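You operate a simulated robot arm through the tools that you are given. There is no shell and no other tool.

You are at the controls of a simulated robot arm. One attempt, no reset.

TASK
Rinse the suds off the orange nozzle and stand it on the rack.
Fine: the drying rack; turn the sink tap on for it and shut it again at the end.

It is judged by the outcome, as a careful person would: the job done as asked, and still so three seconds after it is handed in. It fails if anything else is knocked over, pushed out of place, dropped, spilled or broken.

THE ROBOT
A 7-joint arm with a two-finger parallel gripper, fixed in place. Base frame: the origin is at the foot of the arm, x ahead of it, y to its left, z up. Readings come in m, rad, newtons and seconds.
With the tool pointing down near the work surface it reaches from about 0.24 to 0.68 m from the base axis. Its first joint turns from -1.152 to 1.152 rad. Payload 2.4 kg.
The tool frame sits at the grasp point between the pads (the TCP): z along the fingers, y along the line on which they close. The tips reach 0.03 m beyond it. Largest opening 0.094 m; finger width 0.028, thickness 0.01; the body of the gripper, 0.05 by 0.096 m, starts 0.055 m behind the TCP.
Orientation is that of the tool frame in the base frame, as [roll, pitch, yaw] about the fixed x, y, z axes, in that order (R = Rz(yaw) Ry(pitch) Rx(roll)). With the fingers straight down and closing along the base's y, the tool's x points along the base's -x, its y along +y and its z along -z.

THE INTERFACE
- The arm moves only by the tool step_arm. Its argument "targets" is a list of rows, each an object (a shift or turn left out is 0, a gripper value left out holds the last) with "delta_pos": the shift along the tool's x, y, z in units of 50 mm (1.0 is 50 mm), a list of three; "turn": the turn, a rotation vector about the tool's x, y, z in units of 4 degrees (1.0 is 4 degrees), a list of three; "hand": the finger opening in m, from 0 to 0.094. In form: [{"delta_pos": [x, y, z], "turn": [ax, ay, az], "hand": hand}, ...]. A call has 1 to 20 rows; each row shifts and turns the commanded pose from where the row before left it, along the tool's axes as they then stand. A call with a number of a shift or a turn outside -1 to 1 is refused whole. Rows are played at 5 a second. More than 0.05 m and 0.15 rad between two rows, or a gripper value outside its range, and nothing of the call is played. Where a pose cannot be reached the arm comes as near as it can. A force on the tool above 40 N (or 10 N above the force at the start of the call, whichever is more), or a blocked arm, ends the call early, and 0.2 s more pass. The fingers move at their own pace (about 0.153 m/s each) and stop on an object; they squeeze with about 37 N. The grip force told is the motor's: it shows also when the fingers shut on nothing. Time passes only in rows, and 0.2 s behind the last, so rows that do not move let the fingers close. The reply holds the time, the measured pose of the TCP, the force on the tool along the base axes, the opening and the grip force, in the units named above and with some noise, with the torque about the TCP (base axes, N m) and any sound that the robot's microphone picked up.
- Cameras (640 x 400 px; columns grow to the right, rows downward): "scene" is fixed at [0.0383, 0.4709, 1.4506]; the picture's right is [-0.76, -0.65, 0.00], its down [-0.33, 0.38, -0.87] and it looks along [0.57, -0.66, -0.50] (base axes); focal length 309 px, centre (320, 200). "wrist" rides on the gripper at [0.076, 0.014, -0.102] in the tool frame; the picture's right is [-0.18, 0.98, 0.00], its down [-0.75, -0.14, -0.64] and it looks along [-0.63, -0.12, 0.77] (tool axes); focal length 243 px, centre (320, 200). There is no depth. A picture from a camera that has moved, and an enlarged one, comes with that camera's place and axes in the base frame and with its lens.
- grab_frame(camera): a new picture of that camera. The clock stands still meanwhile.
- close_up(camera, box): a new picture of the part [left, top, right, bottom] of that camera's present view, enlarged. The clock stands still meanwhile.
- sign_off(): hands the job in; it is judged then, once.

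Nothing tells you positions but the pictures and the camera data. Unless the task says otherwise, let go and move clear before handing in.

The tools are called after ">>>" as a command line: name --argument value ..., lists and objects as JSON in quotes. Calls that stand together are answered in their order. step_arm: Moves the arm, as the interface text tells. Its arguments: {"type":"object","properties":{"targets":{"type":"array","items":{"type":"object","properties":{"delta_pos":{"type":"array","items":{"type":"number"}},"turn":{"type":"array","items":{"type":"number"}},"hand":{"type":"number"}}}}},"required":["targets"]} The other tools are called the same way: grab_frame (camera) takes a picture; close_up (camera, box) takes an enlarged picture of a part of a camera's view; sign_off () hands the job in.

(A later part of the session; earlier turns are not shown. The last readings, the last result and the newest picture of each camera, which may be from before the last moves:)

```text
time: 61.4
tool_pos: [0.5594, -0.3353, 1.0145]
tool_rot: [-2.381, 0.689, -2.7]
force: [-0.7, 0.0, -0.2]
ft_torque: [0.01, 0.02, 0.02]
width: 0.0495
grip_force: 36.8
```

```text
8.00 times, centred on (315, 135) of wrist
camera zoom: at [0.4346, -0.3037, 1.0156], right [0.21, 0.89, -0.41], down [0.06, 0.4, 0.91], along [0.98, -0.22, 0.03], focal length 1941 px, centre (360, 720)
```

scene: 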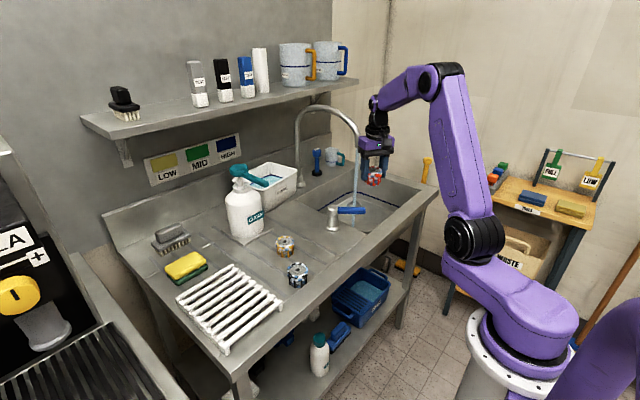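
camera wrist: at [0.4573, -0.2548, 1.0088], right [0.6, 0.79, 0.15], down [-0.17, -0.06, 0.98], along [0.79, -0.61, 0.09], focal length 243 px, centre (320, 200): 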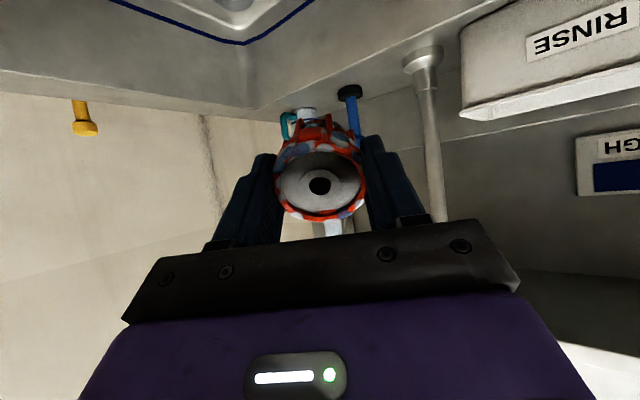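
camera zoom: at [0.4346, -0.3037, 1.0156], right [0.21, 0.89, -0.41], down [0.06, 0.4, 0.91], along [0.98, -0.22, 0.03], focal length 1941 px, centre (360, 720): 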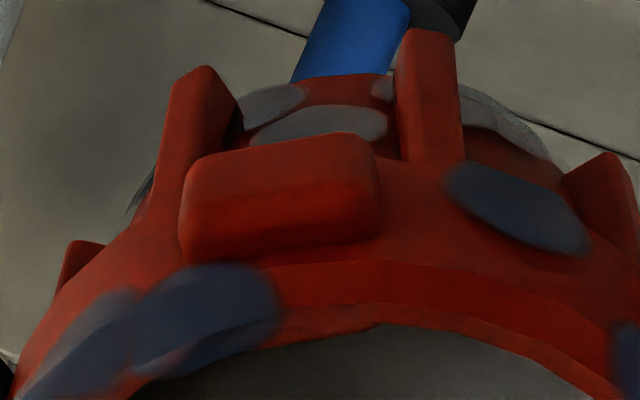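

On the lower body some white suds remain and blue patches stay on the ring, so different attitudes seem to matter. I'll tilt to horizontal (camera is off to the clear side) so that the skirt side faces the stream.

>>> step_arm --targets '[{"turn": [0.643, -0.766, 0]}, {"turn": [0.643, -0.766, 0]}, {"turn": [0.643, -0.766, 0]}, {"turn": [0.643, -0.766, 0]}, {"turn": [0.643, -0.766, 0]}, {"turn": [0.643, -0.766, 0]}, {"turn": [0.643, -0.766, 0]}, {"turn": [0.643, -0.766, 0]}, {"turn": [0.643, -0.766, 0]}, {"turn": [0, 0, 0]}, {"turn": [0, 0, 0]}, {"turn": [0, 0, 0]}, {"turn": [0, 0, 0]}, {"turn": [0, 0, 0]}, {"turn": [0, 0, 0]}]'

>>> close_up --camera "wrist" --box '[250, 95, 390, 245]'

>>> close_up --camera "scene" --box '[290, 90, 430, 250]'

>>> close_up --camera "scene" --box '[340, 150, 376, 186]'

```text
time: 64.6
tool_pos: [0.5603, -0.3353, 1.0142]
tool_rot: [-1.518, 0.873, -2.071]
force: [0.1, 0.0, -0.6]
ft_torque: [-0.01, -0.01, -0.01]
width: 0.0495
grip_force: 37.4
```

```text
2.67 times, centred on (320, 170) of wrist
camera zoom: at [0.4545, -0.3153, 0.9425], right [0.46, 0.74, -0.49], down [-0.38, 0.67, 0.65], along [0.8, -0.12, 0.59], focal length 647 px, centre (320, 280)
```

zoom: 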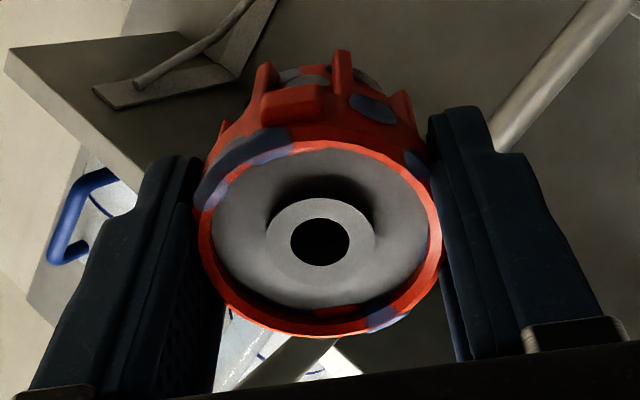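

```text
2.50 times, centred on (360, 170) of scene
camera zoom: at [0.0383, 0.4709, 1.4506], right [-0.76, -0.65, 0.0], down [-0.33, 0.38, -0.87], along [0.57, -0.66, -0.5], focal length 772 px, centre (220, 275)
```

zoom: 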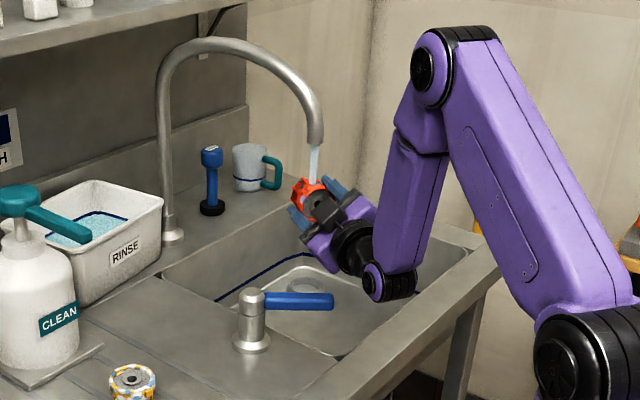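

```text
11.11 times, centred on (358, 168) of scene
camera zoom: at [0.0383, 0.4709, 1.4506], right [-0.76, -0.65, 0.0], down [-0.33, 0.38, -0.87], along [0.57, -0.66, -0.5], focal length 3430 px, centre (-102, 556)
```

zoom: 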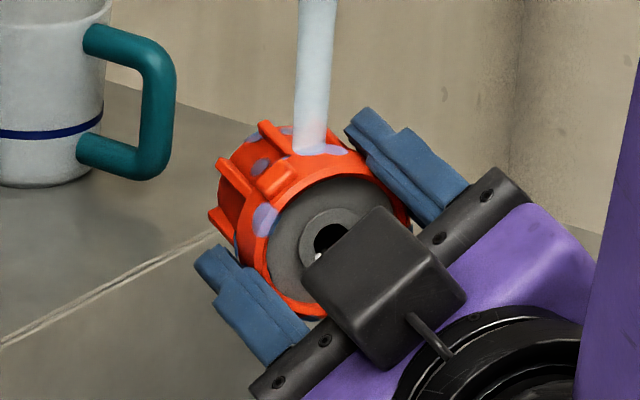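

In good light the nozzle now looks distinctly orange, with the white foam gone on this side but bluish patches left. Holding here to see whether they fade.

>>> step_arm --targets '[{"turn": [0, 0, 0]}, {"turn": [0, 0, 0]}, {"turn": [0, 0, 0]}, {"turn": [0, 0, 0]}, {"turn": [0, 0, 0]}, {"turn": [0, 0, 0]}, {"turn": [0, 0, 0]}, {"turn": [0, 0, 0]}, {"turn": [0, 0, 0]}, {"turn": [0, 0, 0]}, {"turn": [0, 0, 0]}, {"turn": [0, 0, 0]}, {"turn": [0, 0, 0]}, {"turn": [0, 0, 0]}, {"turn": [0, 0, 0]}]'

>>> close_up --camera "scene" --box '[340, 150, 376, 186]'

>>> close_up --camera "wrist" --box '[250, 95, 390, 245]'

```text
time: 67.8
tool_pos: [0.5612, -0.3341, 1.0134]
tool_rot: [-1.519, 0.874, -2.072]
force: [-0.1, 0.2, 0.6]
ft_torque: [0.0, 0.02, 0.0]
width: 0.0493
grip_force: 37.0
```

```text
11.11 times, centred on (358, 168) of scene
camera zoom: at [0.0383, 0.4709, 1.4506], right [-0.76, -0.65, 0.0], down [-0.33, 0.38, -0.87], along [0.57, -0.66, -0.5], focal length 3430 px, centre (-102, 556)
```

zoom: 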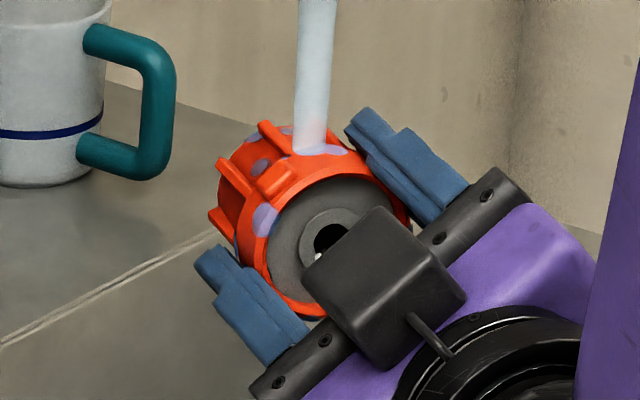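

```text
2.67 times, centred on (320, 170) of wrist
camera zoom: at [0.4545, -0.3153, 0.9425], right [0.46, 0.74, -0.49], down [-0.38, 0.67, 0.65], along [0.8, -0.12, 0.59], focal length 647 px, centre (320, 280)
```

zoom: 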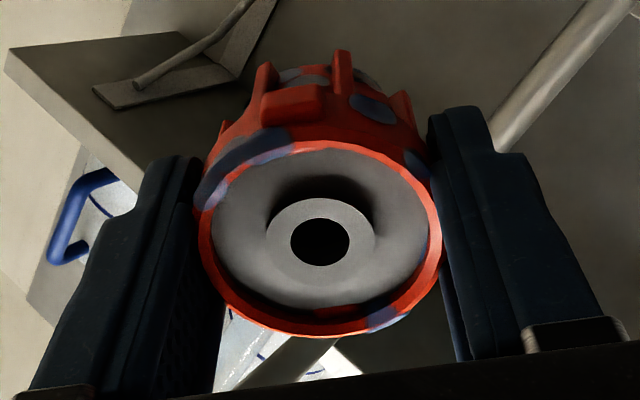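

The blue patches are not fading in this attitude either, so I'll expose the opposite side by continuing the roll toward 180°, in two stages.

>>> step_arm --targets '[{"turn": [0, 0, -1]}, {"turn": [0, 0, -1]}, {"turn": [0, 0, -1]}, {"turn": [0, 0, -1]}, {"turn": [0, 0, -1]}, {"turn": [0, 0, -1]}, {"turn": [0, 0, -1]}, {"turn": [0, 0, -1]}, {"turn": [0, 0, -1]}, {"turn": [0, 0, -1]}, {"turn": [0, 0, -1]}, {"turn": [0, 0, -1]}, {"turn": [0, 0, -1]}, {"turn": [0, 0, -1]}, {"turn": [0, 0, -1]}, {"turn": [0, 0, -1]}, {"turn": [0, 0, -1]}]'

>>> close_up --camera "scene" --box '[290, 90, 430, 250]'

>>> close_up --camera "wrist" --box '[250, 95, 390, 245]'

```text
time: 71.4
tool_pos: [0.5603, -0.3372, 1.014]
tool_rot: [-1.534, -0.316, -2.124]
force: [-0.8, -0.6, -0.9]
ft_torque: [0.01, 0.02, 0.02]
width: 0.0493
grip_force: 37.1
```

```text
2.50 times, centred on (360, 170) of scene
camera zoom: at [0.0383, 0.4709, 1.4506], right [-0.76, -0.65, 0.0], down [-0.33, 0.38, -0.87], along [0.57, -0.66, -0.5], focal length 772 px, centre (220, 275)
```

zoom: 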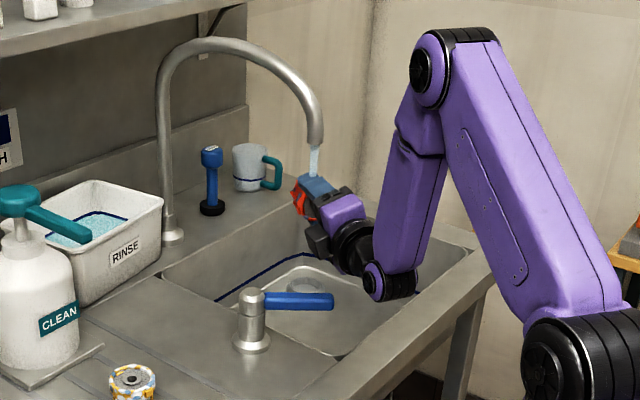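

```text
2.67 times, centred on (320, 170) of wrist
camera zoom: at [0.4321, -0.3479, 1.0205], right [-0.04, -0.13, -0.99], down [-0.15, 0.98, -0.12], along [0.99, 0.15, -0.06], focal length 647 px, centre (320, 280)
```

zoom: 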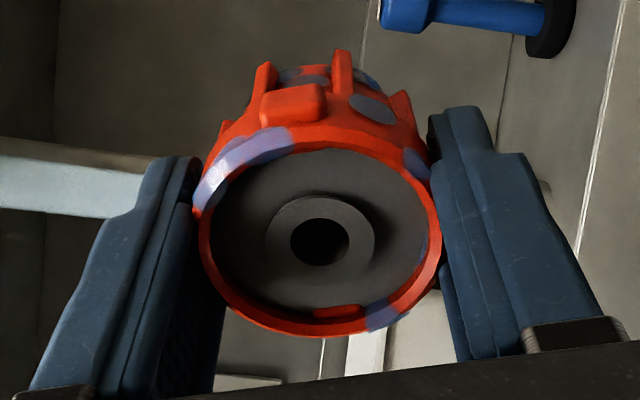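

>>> step_arm --targets '[{"turn": [0, 0, -1]}, {"turn": [0, 0, -1]}, {"turn": [0, 0, -1]}, {"turn": [0, 0, -1]}, {"turn": [0, 0, -1]}, {"turn": [0, 0, -1]}, {"turn": [0, 0, -1]}, {"turn": [0, 0, -1]}, {"turn": [0, 0, -1]}, {"turn": [0, 0, -1]}, {"turn": [0, 0, -1]}, {"turn": [0, 0, -1]}, {"turn": [0, 0, -1]}, {"turn": [0, 0, -1]}, {"turn": [0, 0, -1]}, {"turn": [0, 0, -1]}, {"turn": [0, 0, -1]}]'

>>> close_up --camera "scene" --box '[290, 90, 430, 250]'

>>> close_up --camera "wrist" --box '[250, 95, 390, 245]'

```text
time: 75.0
tool_pos: [0.5639, -0.3341, 1.0143]
tool_rot: [-1.239, -1.463, -2.44]
force: [-0.3, -0.2, -0.6]
ft_torque: [0.0, 0.05, 0.0]
width: 0.0496
grip_force: 37.2
out of reach, approached as far as the arm can: row 17
```

```text
2.50 times, centred on (360, 170) of scene
camera zoom: at [0.0383, 0.4709, 1.4506], right [-0.76, -0.65, 0.0], down [-0.33, 0.38, -0.87], along [0.57, -0.66, -0.5], focal length 772 px, centre (220, 275)
```

zoom: 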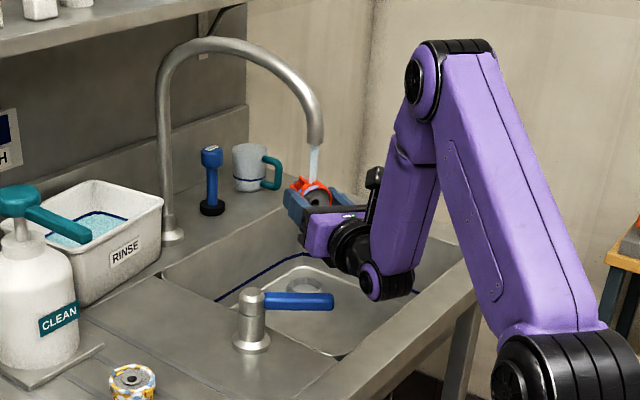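

```text
2.67 times, centred on (320, 170) of wrist
camera zoom: at [0.4621, -0.2988, 1.0847], right [-0.49, -0.83, -0.28], down [-0.42, 0.5, -0.76], along [0.77, -0.25, -0.59], focal length 647 px, centre (320, 280)
```

zoom: 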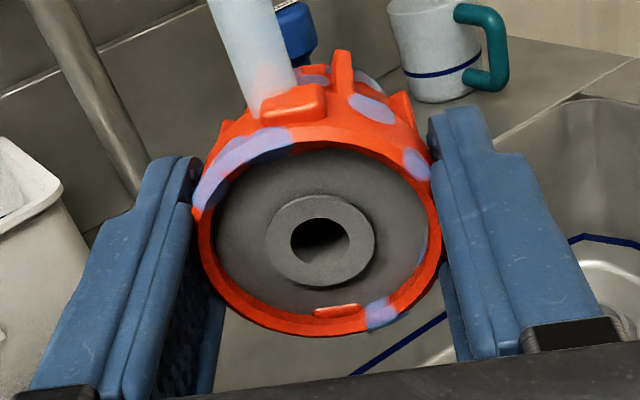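

In this light the nozzle is plainly orange, and the tabbed side is now under the stream. Holding to see whether the bluish film fades.

>>> step_arm --targets '[{"turn": [0, 0, 0]}, {"turn": [0, 0, 0]}, {"turn": [0, 0, 0]}, {"turn": [0, 0, 0]}, {"turn": [0, 0, 0]}, {"turn": [0, 0, 0]}, {"turn": [0, 0, 0]}, {"turn": [0, 0, 0]}, {"turn": [0, 0, 0]}, {"turn": [0, 0, 0]}, {"turn": [0, 0, 0]}, {"turn": [0, 0, 0]}]'

>>> close_up --camera "wrist" --box '[250, 95, 390, 245]'

>>> close_up --camera "scene" --box '[340, 140, 380, 180]'

```text
time: 77.6
tool_pos: [0.5644, -0.3359, 1.0148]
tool_rot: [-1.245, -1.459, -2.434]
force: [-0.5, 0.1, -1.0]
ft_torque: [0.02, 0.0, -0.02]
width: 0.0495
grip_force: 37.0
```

```text
2.67 times, centred on (320, 170) of wrist
camera zoom: at [0.4621, -0.2988, 1.0847], right [-0.49, -0.83, -0.29], down [-0.41, 0.51, -0.76], along [0.77, -0.25, -0.59], focal length 647 px, centre (320, 280)
```

zoom: 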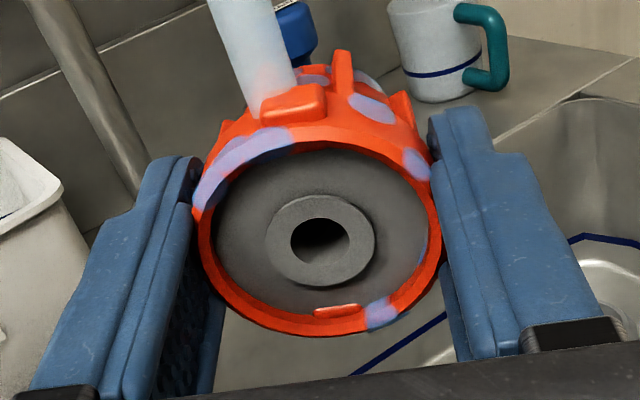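

```text
10.00 times, centred on (360, 160) of scene
camera zoom: at [0.0383, 0.4709, 1.4506], right [-0.76, -0.65, 0.0], down [-0.33, 0.38, -0.87], along [0.57, -0.66, -0.5], focal length 3087 px, centre (-80, 600)
```

zoom: 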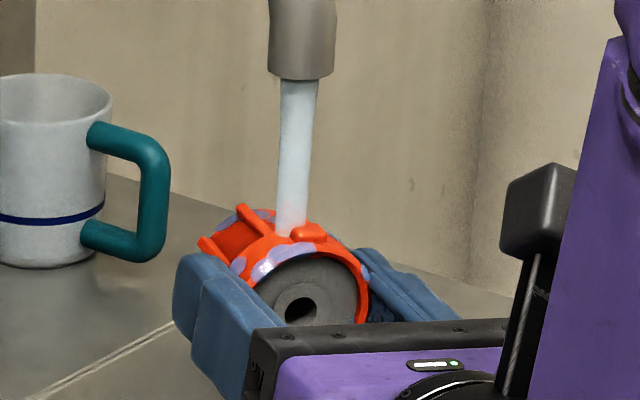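

The film still isn't fading on this side. I'll try letting the underside face up: raising slightly and pitching the nozzle's open end upward a little, watching clearances.

>>> step_arm --targets '[{"delta_pos": [0.4, 0, 0]}, {"turn": [0, 1, 0]}, {"turn": [0, 1, 0]}, {"turn": [0, 1, 0]}, {"turn": [0, 1, 0]}, {"turn": [0, 0, 0]}]'

>>> grab_frame --camera "scene"

>>> close_up --camera "scene" --box '[290, 90, 430, 250]'

>>> close_up --camera "wrist" --box '[250, 95, 390, 245]'

```text
time: 79.0
tool_pos: [0.5632, -0.3368, 1.033]
tool_rot: [-0.221, -1.248, 2.815]
force: [-0.1, -0.3, -0.8]
ft_torque: [0.0, -0.02, 0.0]
width: 0.0495
grip_force: 37.0
```

```text
taken
```

scene: 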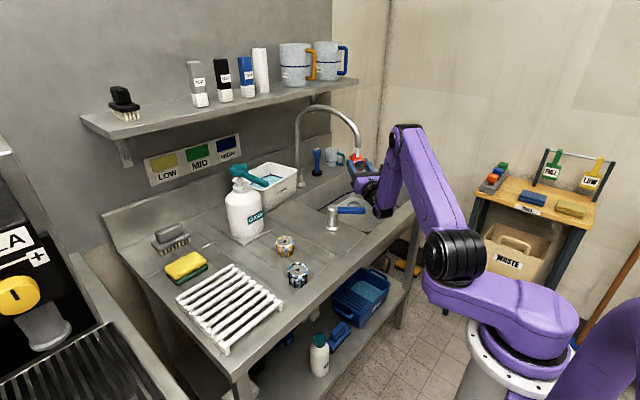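

```text
2.50 times, centred on (360, 170) of scene
camera zoom: at [0.0383, 0.4709, 1.4506], right [-0.76, -0.65, 0.0], down [-0.33, 0.38, -0.87], along [0.57, -0.66, -0.5], focal length 772 px, centre (220, 275)
```

zoom: 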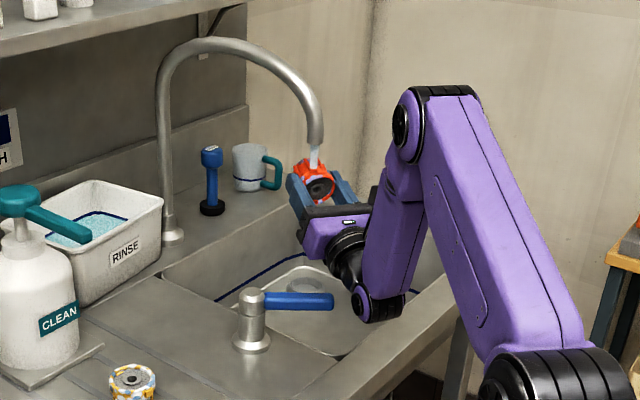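

```text
2.67 times, centred on (320, 170) of wrist
camera zoom: at [0.4497, -0.2877, 1.0728], right [-0.45, -0.86, -0.24], down [-0.22, 0.37, -0.9], along [0.87, -0.35, -0.35], focal length 647 px, centre (320, 280)
```

zoom: 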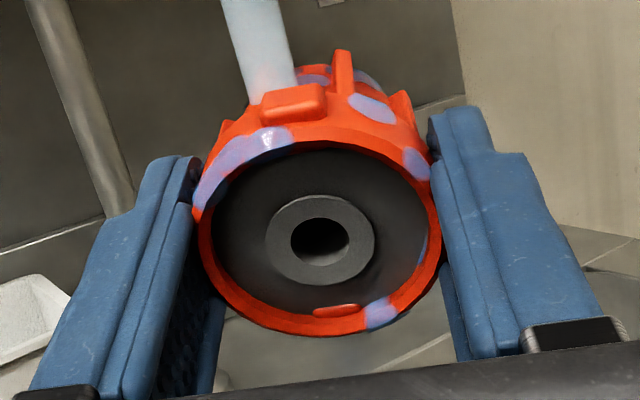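

>>> step_arm --targets '[{"turn": [0, 0, 0]}, {"turn": [0, 0, 0]}, {"turn": [0, 0, 0]}, {"turn": [0, 0, 0]}, {"turn": [0, 0, 0]}, {"turn": [0, 0, 0]}, {"turn": [0, 0, 0]}, {"turn": [0, 0, 0]}, {"turn": [0, 0, 0]}, {"turn": [0, 0, 0]}, {"turn": [0, 0, 0]}, {"turn": [0, 0, 0]}]'

>>> close_up --camera "wrist" --box '[250, 95, 390, 245]'

>>> close_up --camera "scene" --box '[340, 140, 380, 180]'

```text
time: 81.6
tool_pos: [0.5623, -0.3374, 1.0341]
tool_rot: [-0.221, -1.251, 2.812]
force: [-0.1, -0.2, -0.9]
ft_torque: [0.0, 0.01, 0.01]
width: 0.0494
grip_force: 37.2
```

```text
2.67 times, centred on (320, 170) of wrist
camera zoom: at [0.4497, -0.2878, 1.0729], right [-0.45, -0.86, -0.24], down [-0.22, 0.37, -0.9], along [0.87, -0.35, -0.35], focal length 647 px, centre (320, 280)
```

zoom: 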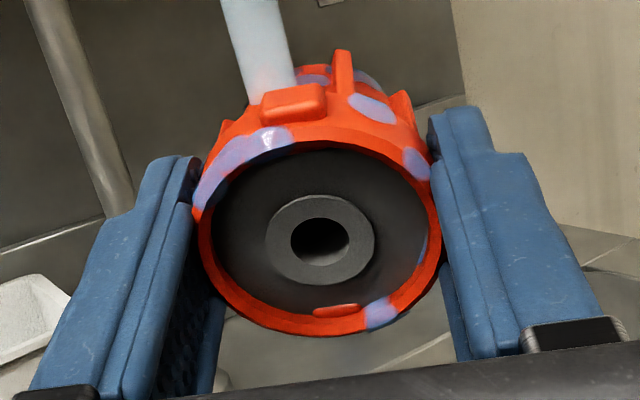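

```text
10.00 times, centred on (360, 160) of scene
camera zoom: at [0.0383, 0.4709, 1.4506], right [-0.76, -0.65, 0.0], down [-0.33, 0.38, -0.87], along [0.57, -0.66, -0.5], focal length 3087 px, centre (-80, 600)
```

zoom: 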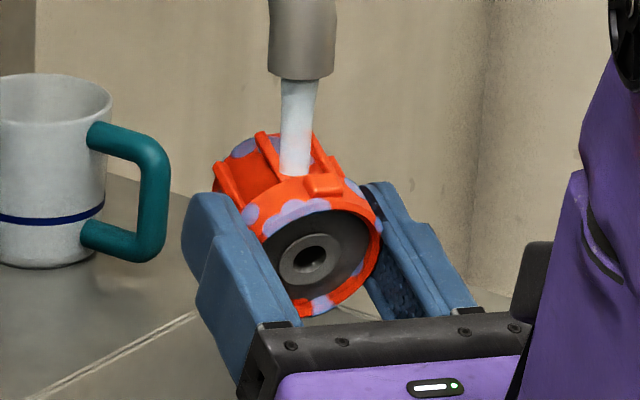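

Still no change, so attitude matters in some other way. I'll unwind the roll and tilt and try the opposite: nozzle nearly upright so the stream runs down through its top.

>>> step_arm --targets '[{"turn": [0, -1, 0]}, {"turn": [0, -1, 0]}, {"turn": [0, -1, 0]}, {"turn": [0, -1, 0]}, {"delta_pos": [-0.4, 0, 0]}, {"turn": [0, 0, 1]}, {"turn": [0, 0, 1]}, {"turn": [0, 0, 1]}, {"turn": [0, 0, 1]}, {"turn": [0, 0, 1]}, {"turn": [0, 0, 1]}, {"turn": [0, 0, 1]}, {"turn": [0, 0, 1]}, {"turn": [0, 0, 1]}, {"turn": [0, 0, 1]}, {"turn": [0, 0, 1]}, {"turn": [0, 0, 1]}, {"turn": [0, 0, 1]}, {"turn": [0, 0, 1]}, {"turn": [0, 0, 1]}]'

>>> step_arm --targets '[{"turn": [0, 0, 1]}, {"turn": [0, 0, 1]}, {"turn": [0, 0, 1]}, {"turn": [0, 0, 1]}, {"turn": [0, 0, 1]}, {"turn": [0, 0, 1]}, {"turn": [0, 0, 1]}, {"turn": [0, 0, 1]}, {"turn": [0, 0, 1]}, {"turn": [0, 0, 1]}, {"turn": [0, 0, 1]}, {"turn": [0, 0, 1]}, {"turn": [0, 0, 1]}, {"turn": [0, 0, 1]}, {"turn": [0, 0, 1]}, {"turn": [0, 0, 1]}, {"turn": [0, 0, 1]}, {"turn": [0, 0, 1]}, {"turn": [0, 0, 1]}]'

>>> close_up --camera "scene" --box '[290, 90, 430, 250]'

>>> close_up --camera "wrist" --box '[250, 95, 390, 245]'

```text
time: 85.8
tool_pos: [0.5637, -0.3346, 1.0142]
tool_rot: [-1.532, -0.452, -2.13]
force: [0.6, -0.8, -0.4]
ft_torque: [0.07, -0.01, 0.0]
width: 0.0495
grip_force: 37.4
```

```text
time: 89.8
tool_pos: [0.5647, -0.3336, 1.0141]
tool_rot: [-1.518, 0.874, -2.07]
force: [-0.5, 0.7, -0.8]
ft_torque: [0.01, 0.0, 0.02]
width: 0.0493
grip_force: 37.0
```

```text
2.50 times, centred on (360, 170) of scene
camera zoom: at [0.0383, 0.4709, 1.4506], right [-0.76, -0.65, 0.0], down [-0.33, 0.38, -0.87], along [0.57, -0.66, -0.5], focal length 772 px, centre (220, 275)
```

zoom: 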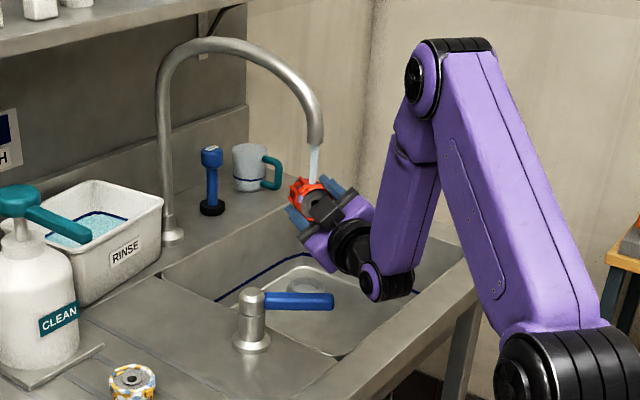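

```text
2.67 times, centred on (320, 170) of wrist
camera zoom: at [0.4577, -0.3144, 0.9426], right [0.46, 0.74, -0.49], down [-0.38, 0.66, 0.65], along [0.8, -0.12, 0.59], focal length 647 px, centre (320, 280)
```

zoom: 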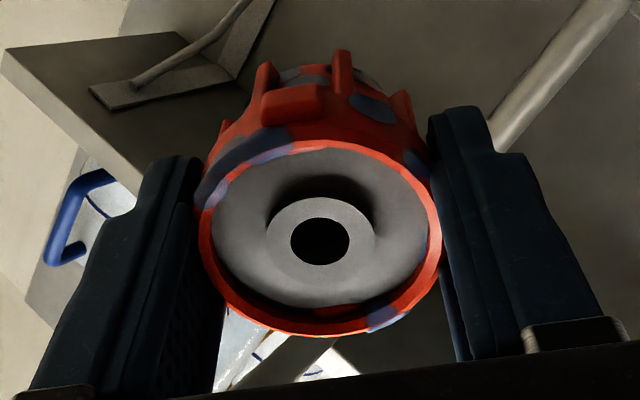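

>>> step_arm --targets '[{"turn": [-0.643, 0.766, 0]}, {"turn": [-0.643, 0.766, 0]}, {"turn": [-0.643, 0.766, 0]}, {"turn": [-0.643, 0.766, 0]}, {"turn": [-0.643, 0.766, 0]}, {"turn": [-0.643, 0.766, 0]}, {"turn": [-0.643, 0.766, 0]}, {"turn": [-0.643, 0.766, 0]}, {"turn": [-0.643, 0.766, 0]}, {"turn": [0, 0, 1]}, {"turn": [0, 0, 1]}, {"turn": [0, 0, 1]}, {"turn": [0, 0, 1]}, {"turn": [0, 0, 1]}, {"turn": [0, 0, 1]}, {"turn": [0, 0, 1]}, {"turn": [0, 0, 1]}, {"turn": [0, 0, 1]}, {"turn": [0, 0, 1]}, {"delta_pos": [0.497, 0, 0.335]}]'

>>> step_arm --targets '[{"turn": [0, 1, 0]}, {"turn": [0, 1, 0]}, {"turn": [0, 1, 0]}, {"turn": [0, 1, 0]}, {"turn": [0, 1, 0]}, {"turn": [0, 1, 0]}, {"turn": [0, 0, 0]}, {"turn": [0, 0, 0]}]'

>>> close_up --camera "scene" --box '[290, 90, 430, 250]'

>>> grab_frame --camera "wrist"

>>> close_up --camera "wrist" --box '[250, 95, 390, 245]'

```text
time: 94.0
tool_pos: [0.5635, -0.3358, 0.9852]
tool_rot: [-3.142, 0.977, 2.599]
force: [-0.3, -0.6, -0.5]
ft_torque: [0.0, 0.0, 0.0]
width: 0.0494
grip_force: 36.9
```

```text
time: 95.8
tool_pos: [0.5635, -0.3362, 0.985]
tool_rot: [-3.14, 0.559, 2.597]
force: [-0.1, 0.5, -0.3]
ft_torque: [0.01, 0.01, 0.01]
width: 0.0497
grip_force: 36.8
```

```text
2.50 times, centred on (360, 170) of scene
camera zoom: at [0.0383, 0.4709, 1.4506], right [-0.76, -0.65, 0.0], down [-0.33, 0.38, -0.87], along [0.57, -0.66, -0.5], focal length 772 px, centre (220, 275)
```

zoom: 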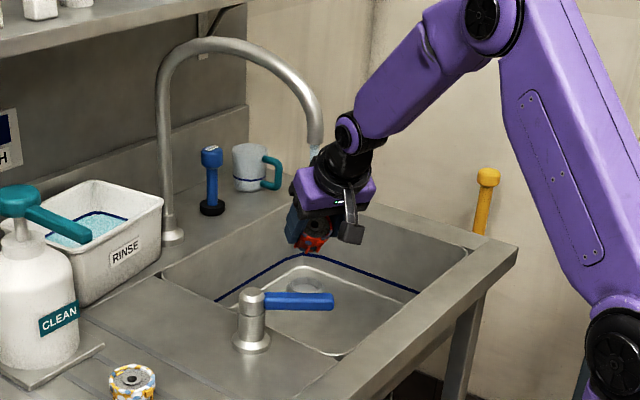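

```text
taken
camera wrist: at [0.4681, -0.2612, 1.0311], right [0.64, 0.76, 0.1], down [0.18, -0.28, 0.94], along [0.75, -0.59, -0.32], focal length 243 px, centre (320, 200)
```

wrist: 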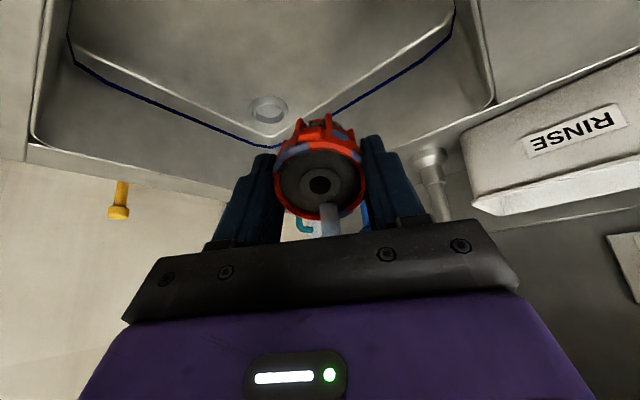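

```text
2.67 times, centred on (320, 170) of wrist
camera zoom: at [0.4681, -0.2612, 1.0311], right [0.64, 0.76, 0.1], down [0.18, -0.28, 0.94], along [0.75, -0.59, -0.32], focal length 647 px, centre (320, 280)
```

zoom: 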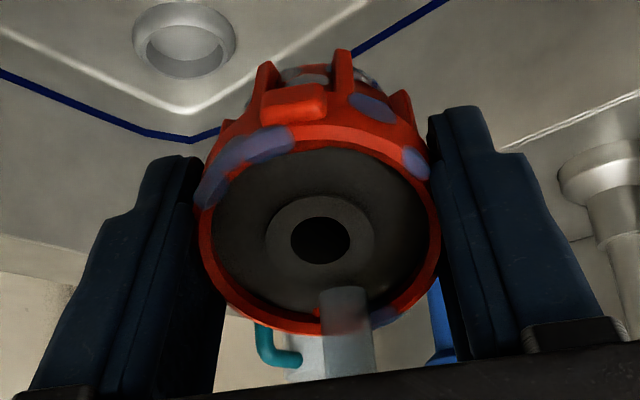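

The stream now falls on the nozzle's top disc. Shifting so it hits nearer the centre hole and holding.

>>> step_arm --targets '[{"delta_pos": [-0.15, 0, 0.09]}, {"turn": [0, 0, 0]}, {"turn": [0, 0, 0]}, {"turn": [0, 0, 0]}, {"turn": [0, 0, 0]}, {"turn": [0, 0, 0]}, {"turn": [0, 0, 0]}, {"turn": [0, 0, 0]}, {"turn": [0, 0, 0]}, {"turn": [0, 0, 0]}, {"turn": [0, 0, 0]}, {"turn": [0, 0, 0]}, {"turn": [0, 0, 0]}, {"turn": [0, 0, 0]}, {"turn": [0, 0, 0]}]'

>>> close_up --camera "wrist" --box '[250, 95, 390, 245]'

>>> close_up --camera "scene" --box '[290, 90, 430, 250]'

```text
time: 99.0
tool_pos: [0.5701, -0.341, 0.9839]
tool_rot: [3.141, 0.559, 2.602]
force: [0.0, -0.3, -0.4]
ft_torque: [-0.01, -0.02, 0.01]
width: 0.0496
grip_force: 37.3
```

```text
2.67 times, centred on (320, 170) of wrist
camera zoom: at [0.4758, -0.2658, 1.0305], right [0.64, 0.76, 0.1], down [0.18, -0.28, 0.94], along [0.75, -0.59, -0.32], focal length 647 px, centre (320, 280)
```

zoom: 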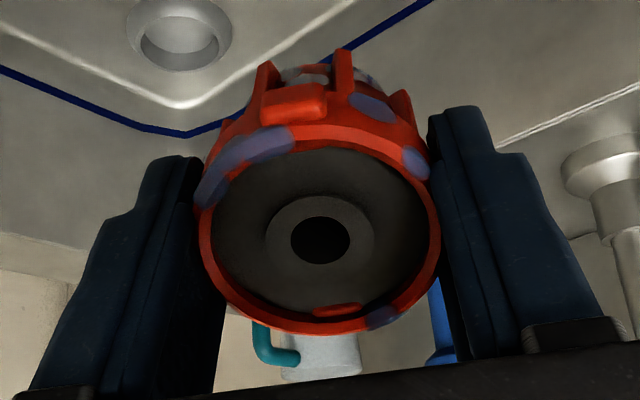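

```text
2.50 times, centred on (360, 170) of scene
camera zoom: at [0.0383, 0.4709, 1.4506], right [-0.76, -0.65, 0.0], down [-0.33, 0.38, -0.87], along [0.57, -0.66, -0.5], focal length 772 px, centre (220, 275)
```

zoom: 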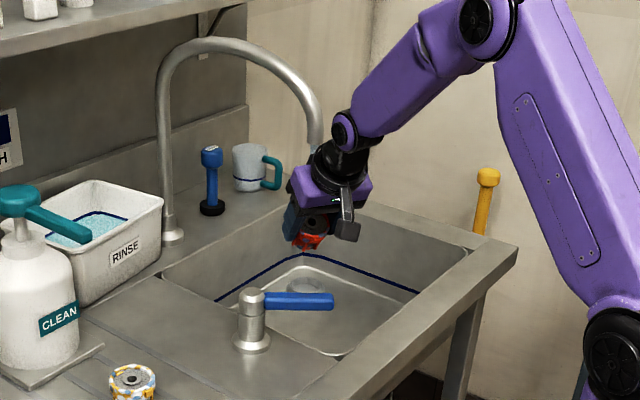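

I overshot – the palm blocked the stream. Moving back 7 mm so it lands on the top disc and holding.

>>> step_arm --targets '[{"delta_pos": [0.13, 0, -0.08]}, {"turn": [0, 0, 0]}, {"turn": [0, 0, 0]}, {"turn": [0, 0, 0]}, {"turn": [0, 0, 0]}, {"turn": [0, 0, 0]}, {"turn": [0, 0, 0]}, {"turn": [0, 0, 0]}, {"turn": [0, 0, 0]}, {"turn": [0, 0, 0]}, {"turn": [0, 0, 0]}, {"turn": [0, 0, 0]}, {"turn": [0, 0, 0]}, {"turn": [0, 0, 0]}, {"turn": [0, 0, 0]}]'

>>> close_up --camera "wrist" --box '[250, 95, 390, 245]'

```text
time: 102.2
tool_pos: [0.5656, -0.3372, 0.9847]
tool_rot: [-3.141, 0.559, 2.6]
force: [0.1, 0.8, -0.6]
ft_torque: [0.0, 0.01, -0.01]
width: 0.0495
grip_force: 36.4
```

```text
2.67 times, centred on (320, 170) of wrist
camera zoom: at [0.4701, -0.2628, 1.0308], right [0.64, 0.76, 0.1], down [0.18, -0.28, 0.94], along [0.75, -0.59, -0.32], focal length 647 px, centre (320, 280)
```

zoom: 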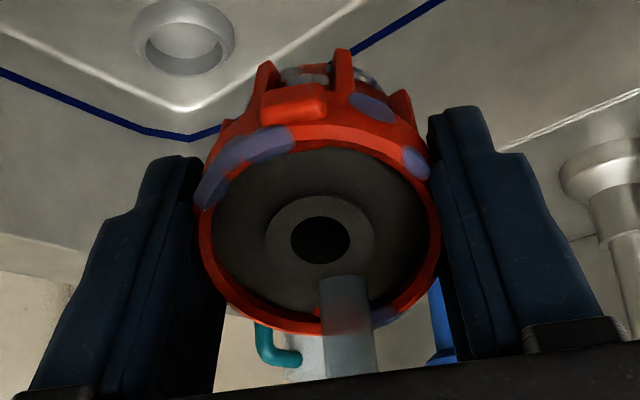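

Upright flow through the top doesn't clear it either, so the remaining film most likely needs the underside (and the spots under my fingers) exposed. I'll set the nozzle back on its own spot turned 90°, then re-grip it at a slant so I can invert it under the tap.

>>> step_arm --targets '[{"delta_pos": [0.353, 0, -0.693]}, {"delta_pos": [0.353, 0, -0.693]}, {"delta_pos": [0.353, 0, -0.693]}, {"turn": [0, 1, 0]}, {"turn": [0, 1, 0]}, {"turn": [0, 1, 0]}, {"turn": [0, 1, 0]}, {"turn": [0, 1, 0]}, {"turn": [0, 1, 0]}, {"turn": [0, 1, 0]}, {"turn": [0, 1, 0]}, {"turn": [0, 0, 0]}]'

>>> step_arm --targets '[{"turn": [0, 0, 1]}, {"turn": [0, 0, 1]}, {"turn": [0, 0, 1]}, {"turn": [0, 0, 1]}, {"turn": [0, 0, 1]}, {"turn": [0, 0, 1]}, {"turn": [0, 0, 1]}, {"turn": [0, 0, 1]}, {"turn": [0, 0, 1]}, {"turn": [0, 0, 1]}, {"turn": [0, 0, 1]}, {"turn": [0, 0, 1]}, {"turn": [0, 0, 1]}, {"turn": [0, 0, 1]}, {"turn": [0, 0, 0.75]}, {"turn": [0, 0, 0]}]'

>>> grab_frame --camera "wrist"

>>> grab_frame --camera "scene"

```text
time: 104.8
tool_pos: [0.4806, -0.2839, 1.0456]
tool_rot: [-3.141, -0.002, 2.601]
force: [-0.5, -0.2, 0.1]
ft_torque: [-0.02, 0.0, -0.01]
width: 0.0493
grip_force: 36.9
```

```text
time: 108.2
tool_pos: [0.4794, -0.2838, 1.0438]
tool_rot: [3.141, 0.001, 1.569]
force: [-0.2, 0.3, 0.3]
ft_torque: [0.02, 0.04, -0.02]
width: 0.0495
grip_force: 37.1
```

```text
taken
camera wrist: at [0.4936, -0.207, 1.1465], right [0.98, -0.19, 0.0], down [-0.14, -0.75, 0.64], along [-0.12, -0.63, -0.77], focal length 243 px, centre (320, 200)
```

wrist: 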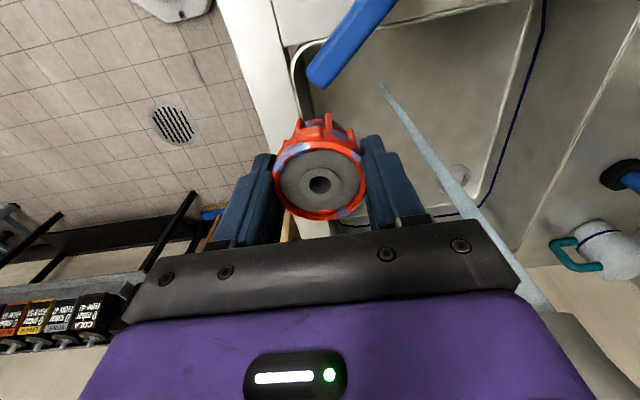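

```text
taken
```

scene: 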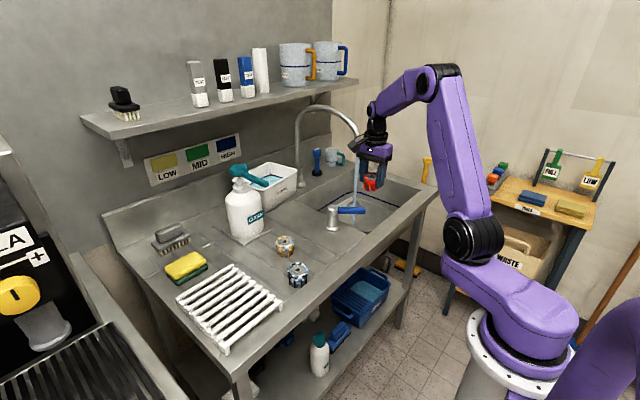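

Syrup boxes with coloured labels are visible at the left; a quick zoom to double-check the colour naming.

>>> close_up --camera "wrist" --box '[0, 270, 130, 370]'

>>> close_up --camera "wrist" --box '[0, 280, 80, 350]'

>>> close_up --camera "wrist" --box '[250, 95, 390, 245]'

```text
4.00 times, centred on (65, 320) of wrist
camera zoom: at [0.4936, -0.207, 1.1465], right [0.98, -0.19, 0.0], down [-0.14, -0.75, 0.64], along [-0.12, -0.63, -0.77], focal length 970 px, centre (1340, -280)
```

zoom: 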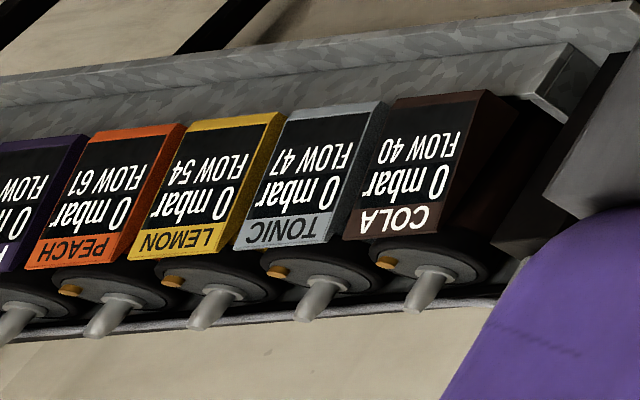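

```text
5.71 times, centred on (40, 315) of wrist
camera zoom: at [0.4936, -0.207, 1.1465], right [0.98, -0.19, 0.0], down [-0.14, -0.75, 0.64], along [-0.12, -0.63, -0.77], focal length 1386 px, centre (1920, -457)
```

zoom: 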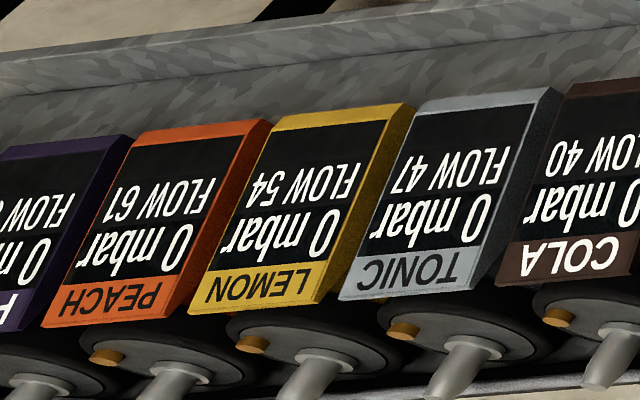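

```text
2.67 times, centred on (320, 170) of wrist
camera zoom: at [0.4936, -0.207, 1.1465], right [0.98, -0.19, 0.0], down [-0.14, -0.75, 0.64], along [-0.12, -0.63, -0.77], focal length 647 px, centre (320, 280)
```

zoom: 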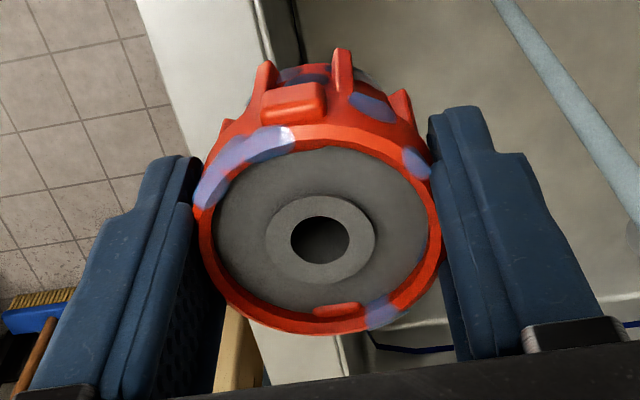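

That settles it: PEACH is this red‑orange "orange", LEMON is the golden yellow, so I'm holding the right nozzle. Carrying it back to its own spot and lowering it.

>>> step_arm --targets '[{"delta_pos": [0.895, -0.042, 0]}, {"delta_pos": [0.895, -0.042, 0]}, {"delta_pos": [0.895, -0.042, 0]}, {"delta_pos": [0.895, -0.042, 0]}, {"delta_pos": [0.895, -0.042, 0]}, {"turn": [0, 0, 0]}, {"delta_pos": [0, 0, 0.8]}, {"delta_pos": [0, 0, 0.8]}, {"delta_pos": [0, 0, 0.6]}, {"turn": [0, 0, 0]}]'

>>> grab_frame --camera "wrist"

>>> close_up --camera "scene" --box '[260, 200, 390, 290]'

```text
time: 110.4
tool_pos: [0.4676, -0.0592, 0.9356]
tool_rot: [3.141, -0.001, 1.569]
force: [0.4, 0.5, 0.7]
ft_torque: [0.01, 0.02, 0.02]
width: 0.0496
grip_force: 37.1
```

```text
taken
camera wrist: at [0.4819, 0.0167, 1.0376], right [0.98, -0.18, 0.0], down [-0.14, -0.75, 0.64], along [-0.12, -0.63, -0.77], focal length 243 px, centre (320, 200)
```

wrist: 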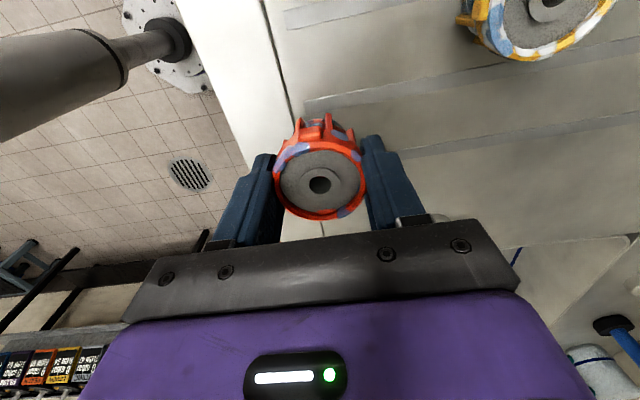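

```text
4.44 times, centred on (325, 245) of scene
camera zoom: at [0.0383, 0.4709, 1.4506], right [-0.76, -0.65, 0.0], down [-0.33, 0.38, -0.87], along [0.57, -0.66, -0.5], focal length 1372 px, centre (298, 0)
```

zoom: 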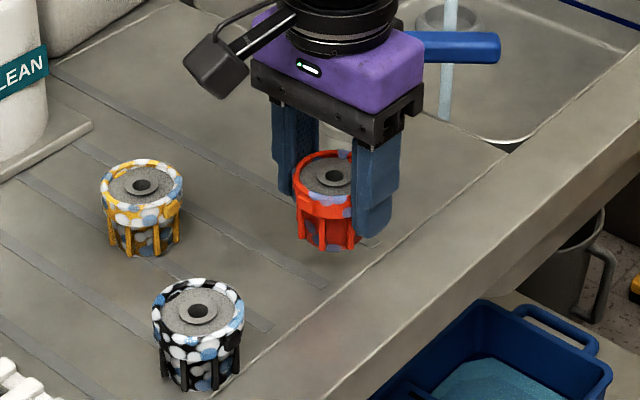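

>>> step_arm --targets '[{"delta_pos": [0, 0, 0.3]}, {"delta_pos": [0, 0, 0.24]}, {"delta_pos": [0, 0, 0.04]}, {"turn": [0, 0, 0]}]'

>>> close_up --camera "scene" --box '[300, 220, 370, 280]'

```text
time: 111.4
tool_pos: [0.4681, -0.0595, 0.9069]
tool_rot: [3.14, 0.0, 1.571]
force: [-6.0, 1.9, 29.0]
ft_torque: [0.09, 0.56, -0.04]
width: 0.0494
grip_force: 37.1
```

```text
6.67 times, centred on (335, 250) of scene
camera zoom: at [0.0377, 0.471, 1.4506], right [-0.76, -0.65, 0.0], down [-0.33, 0.38, -0.87], along [0.57, -0.66, -0.5], focal length 2058 px, centre (220, -133)
```

zoom: 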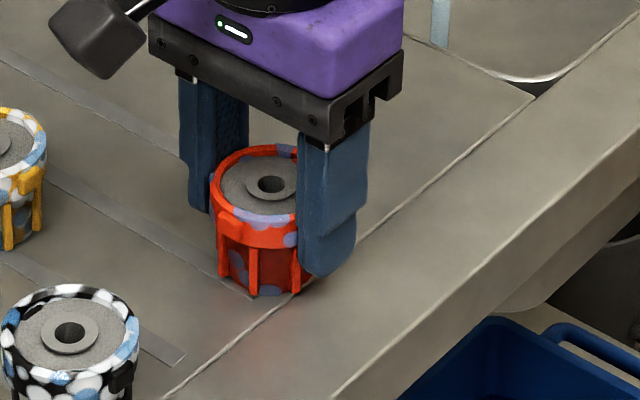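

It's on the bench (contact felt). Easing the press off and opening the fingers.

>>> step_arm --targets '[{"delta_pos": [0, 0, -0.03]}, {"turn": [0, 0, 0]}, {"turn": [0, 0, 0], "hand": 0.06}, {"hand": 0.075}, {"hand": 0.09}, {"hand": 0.09}]'

>>> close_up --camera "scene" --box '[300, 220, 370, 280]'

>>> grab_frame --camera "wrist"

```text
time: 112.8
tool_pos: [0.4682, -0.0606, 0.9079]
tool_rot: [3.141, -0.002, 1.57]
force: [-0.5, 0.6, -1.0]
ft_torque: [0.0, 0.02, 0.01]
width: 0.0901
grip_force: 0.1
```

```text
6.67 times, centred on (335, 250) of scene
camera zoom: at [0.0383, 0.4709, 1.4506], right [-0.76, -0.65, 0.0], down [-0.33, 0.38, -0.87], along [0.57, -0.66, -0.5], focal length 2058 px, centre (220, -133)
```

zoom: 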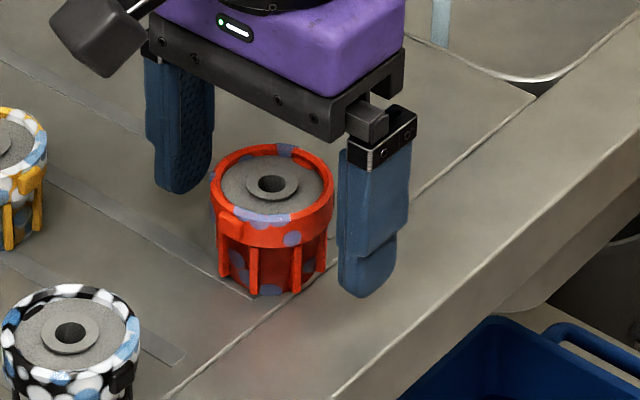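

```text
taken
camera wrist: at [0.4826, 0.0168, 1.0098], right [0.98, -0.18, 0.0], down [-0.14, -0.75, 0.64], along [-0.12, -0.63, -0.77], focal length 243 px, centre (320, 200)
```

wrist: 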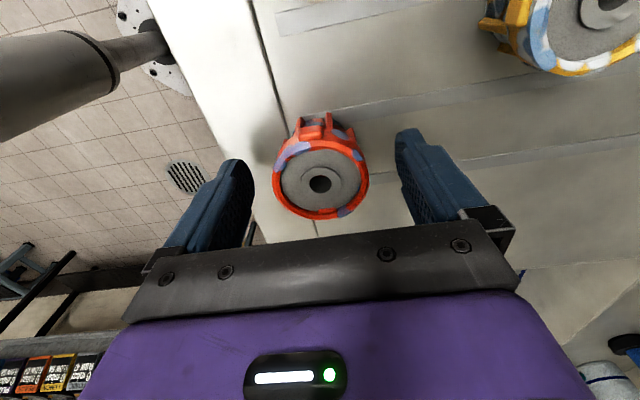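

The orange nozzle stands safely on its spot. Lifting clear, turning back to face forward and tilting 50° for a slanted grip.

>>> step_arm --targets '[{"delta_pos": [0, 0, -0.7]}, {"delta_pos": [0, 0, -0.8]}, {"delta_pos": [0, 0, -0.7]}, {"turn": [0, 0, -1]}, {"turn": [0, 0, -1]}, {"turn": [0, 0, -1]}, {"turn": [0, 0, -1]}, {"turn": [0, 0, -1]}, {"turn": [0, 0, -1]}, {"turn": [0, 0, -1]}, {"turn": [0, 0, -1]}, {"turn": [0, 0, -1]}, {"turn": [0, 0, -1]}, {"turn": [0, 0, -1]}, {"turn": [0, 0, -1]}, {"turn": [0, 0, -1]}, {"turn": [0, 0, -1]}, {"turn": [0, 0, -1]}, {"turn": [0, 0, -1]}, {"turn": [0, 0, -1]}]'

>>> step_arm --targets '[{"turn": [0, 0, -1]}, {"turn": [0, 0, -1]}, {"turn": [0, 0, -1]}, {"turn": [0, 0, -1]}, {"turn": [0, -1, 0]}, {"turn": [0, -1, 0]}, {"turn": [0, -1, 0]}, {"turn": [0, -1, 0]}, {"turn": [0, -1, 0]}, {"turn": [0, -1, 0]}, {"turn": [0, -1, 0]}, {"turn": [0, -1, 0]}, {"turn": [0, -1, 0]}, {"turn": [0, -1, 0]}, {"turn": [0, -1, 0]}, {"turn": [0, -1, 0]}, {"turn": [0, -0.5, 0]}, {"turn": [0, 0, 0]}]'

>>> step_arm --targets '[{"delta_pos": [0.67, 0, -0.25]}, {"delta_pos": [0.67, 0, -0.25]}, {"delta_pos": [0.67, 0, -0.25]}, {"turn": [0, 0, 0]}]'

>>> grab_frame --camera "wrist"

>>> close_up --camera "scene" --box '[260, 180, 420, 300]'

```text
time: 117.0
tool_pos: [0.4686, -0.0597, 1.0174]
tool_rot: [-3.141, 0.0, 2.759]
force: [-0.3, -0.2, 0.5]
ft_torque: [0.01, -0.02, 0.01]
width: 0.09
grip_force: 0.0
```

```text
time: 120.8
tool_pos: [0.4679, -0.0594, 1.0174]
tool_rot: [3.14, 0.871, 3.037]
force: [0.7, 0.4, 0.1]
ft_torque: [0.01, -0.01, 0.01]
width: 0.0901
grip_force: 0.1
```

```text
time: 121.8
tool_pos: [0.3968, -0.0411, 0.9594]
tool_rot: [-3.14, 0.874, 3.036]
force: [-0.2, -0.2, 0.5]
ft_torque: [0.0, -0.01, 0.02]
width: 0.09
grip_force: 0.1
out of reach, approached as far as the arm can: row 3
```

```text
taken
camera wrist: at [0.2709, -0.0118, 0.9661], right [0.22, 0.96, 0.14], down [-0.02, -0.14, 0.99], along [0.97, -0.22, -0.01], focal length 243 px, centre (320, 200)
```

wrist: 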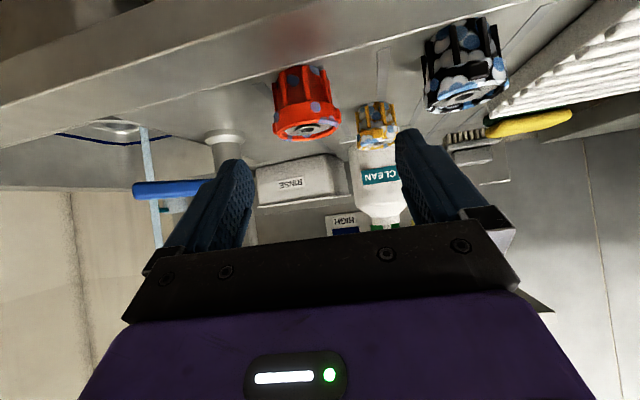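

```text
3.33 times, centred on (340, 240) of scene
camera zoom: at [0.0383, 0.4709, 1.4506], right [-0.76, -0.65, 0.0], down [-0.33, 0.38, -0.87], along [0.57, -0.66, -0.5], focal length 1029 px, centre (253, 67)
```

zoom: 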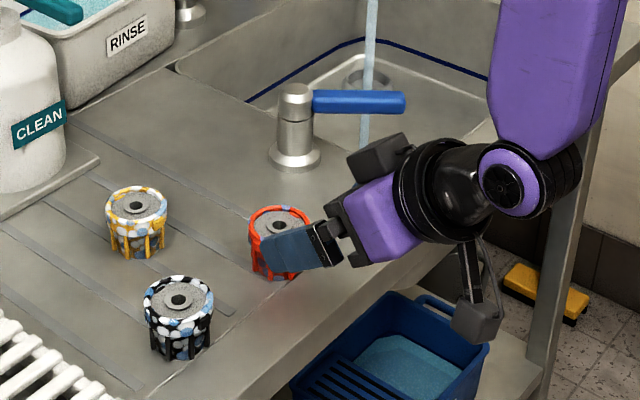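

The pre-grasp was at the edge of reach, so the pose sits slightly off. Creeping forward a little and re-reading the pose before committing.

>>> step_arm --targets '[{"delta_pos": [0, 0, 0.5]}, {"turn": [0, 0, 0]}]'

>>> grab_frame --camera "wrist"

```text
time: 122.4
tool_pos: [0.4173, -0.0422, 0.9428]
tool_rot: [3.14, 0.873, 3.036]
force: [-0.1, -0.5, 0.9]
ft_torque: [-0.03, 0.0, 0.03]
width: 0.0897
grip_force: 0.0
```

```text
taken
camera wrist: at [0.2903, -0.0146, 0.9499], right [0.22, 0.96, 0.14], down [-0.02, -0.14, 0.99], along [0.97, -0.22, -0.01], focal length 243 px, centre (320, 200)
```

wrist: 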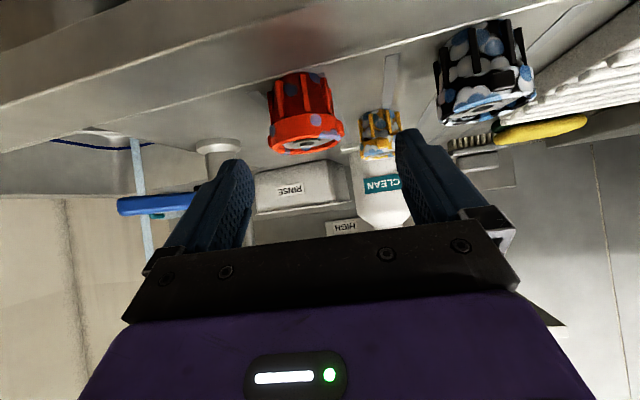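

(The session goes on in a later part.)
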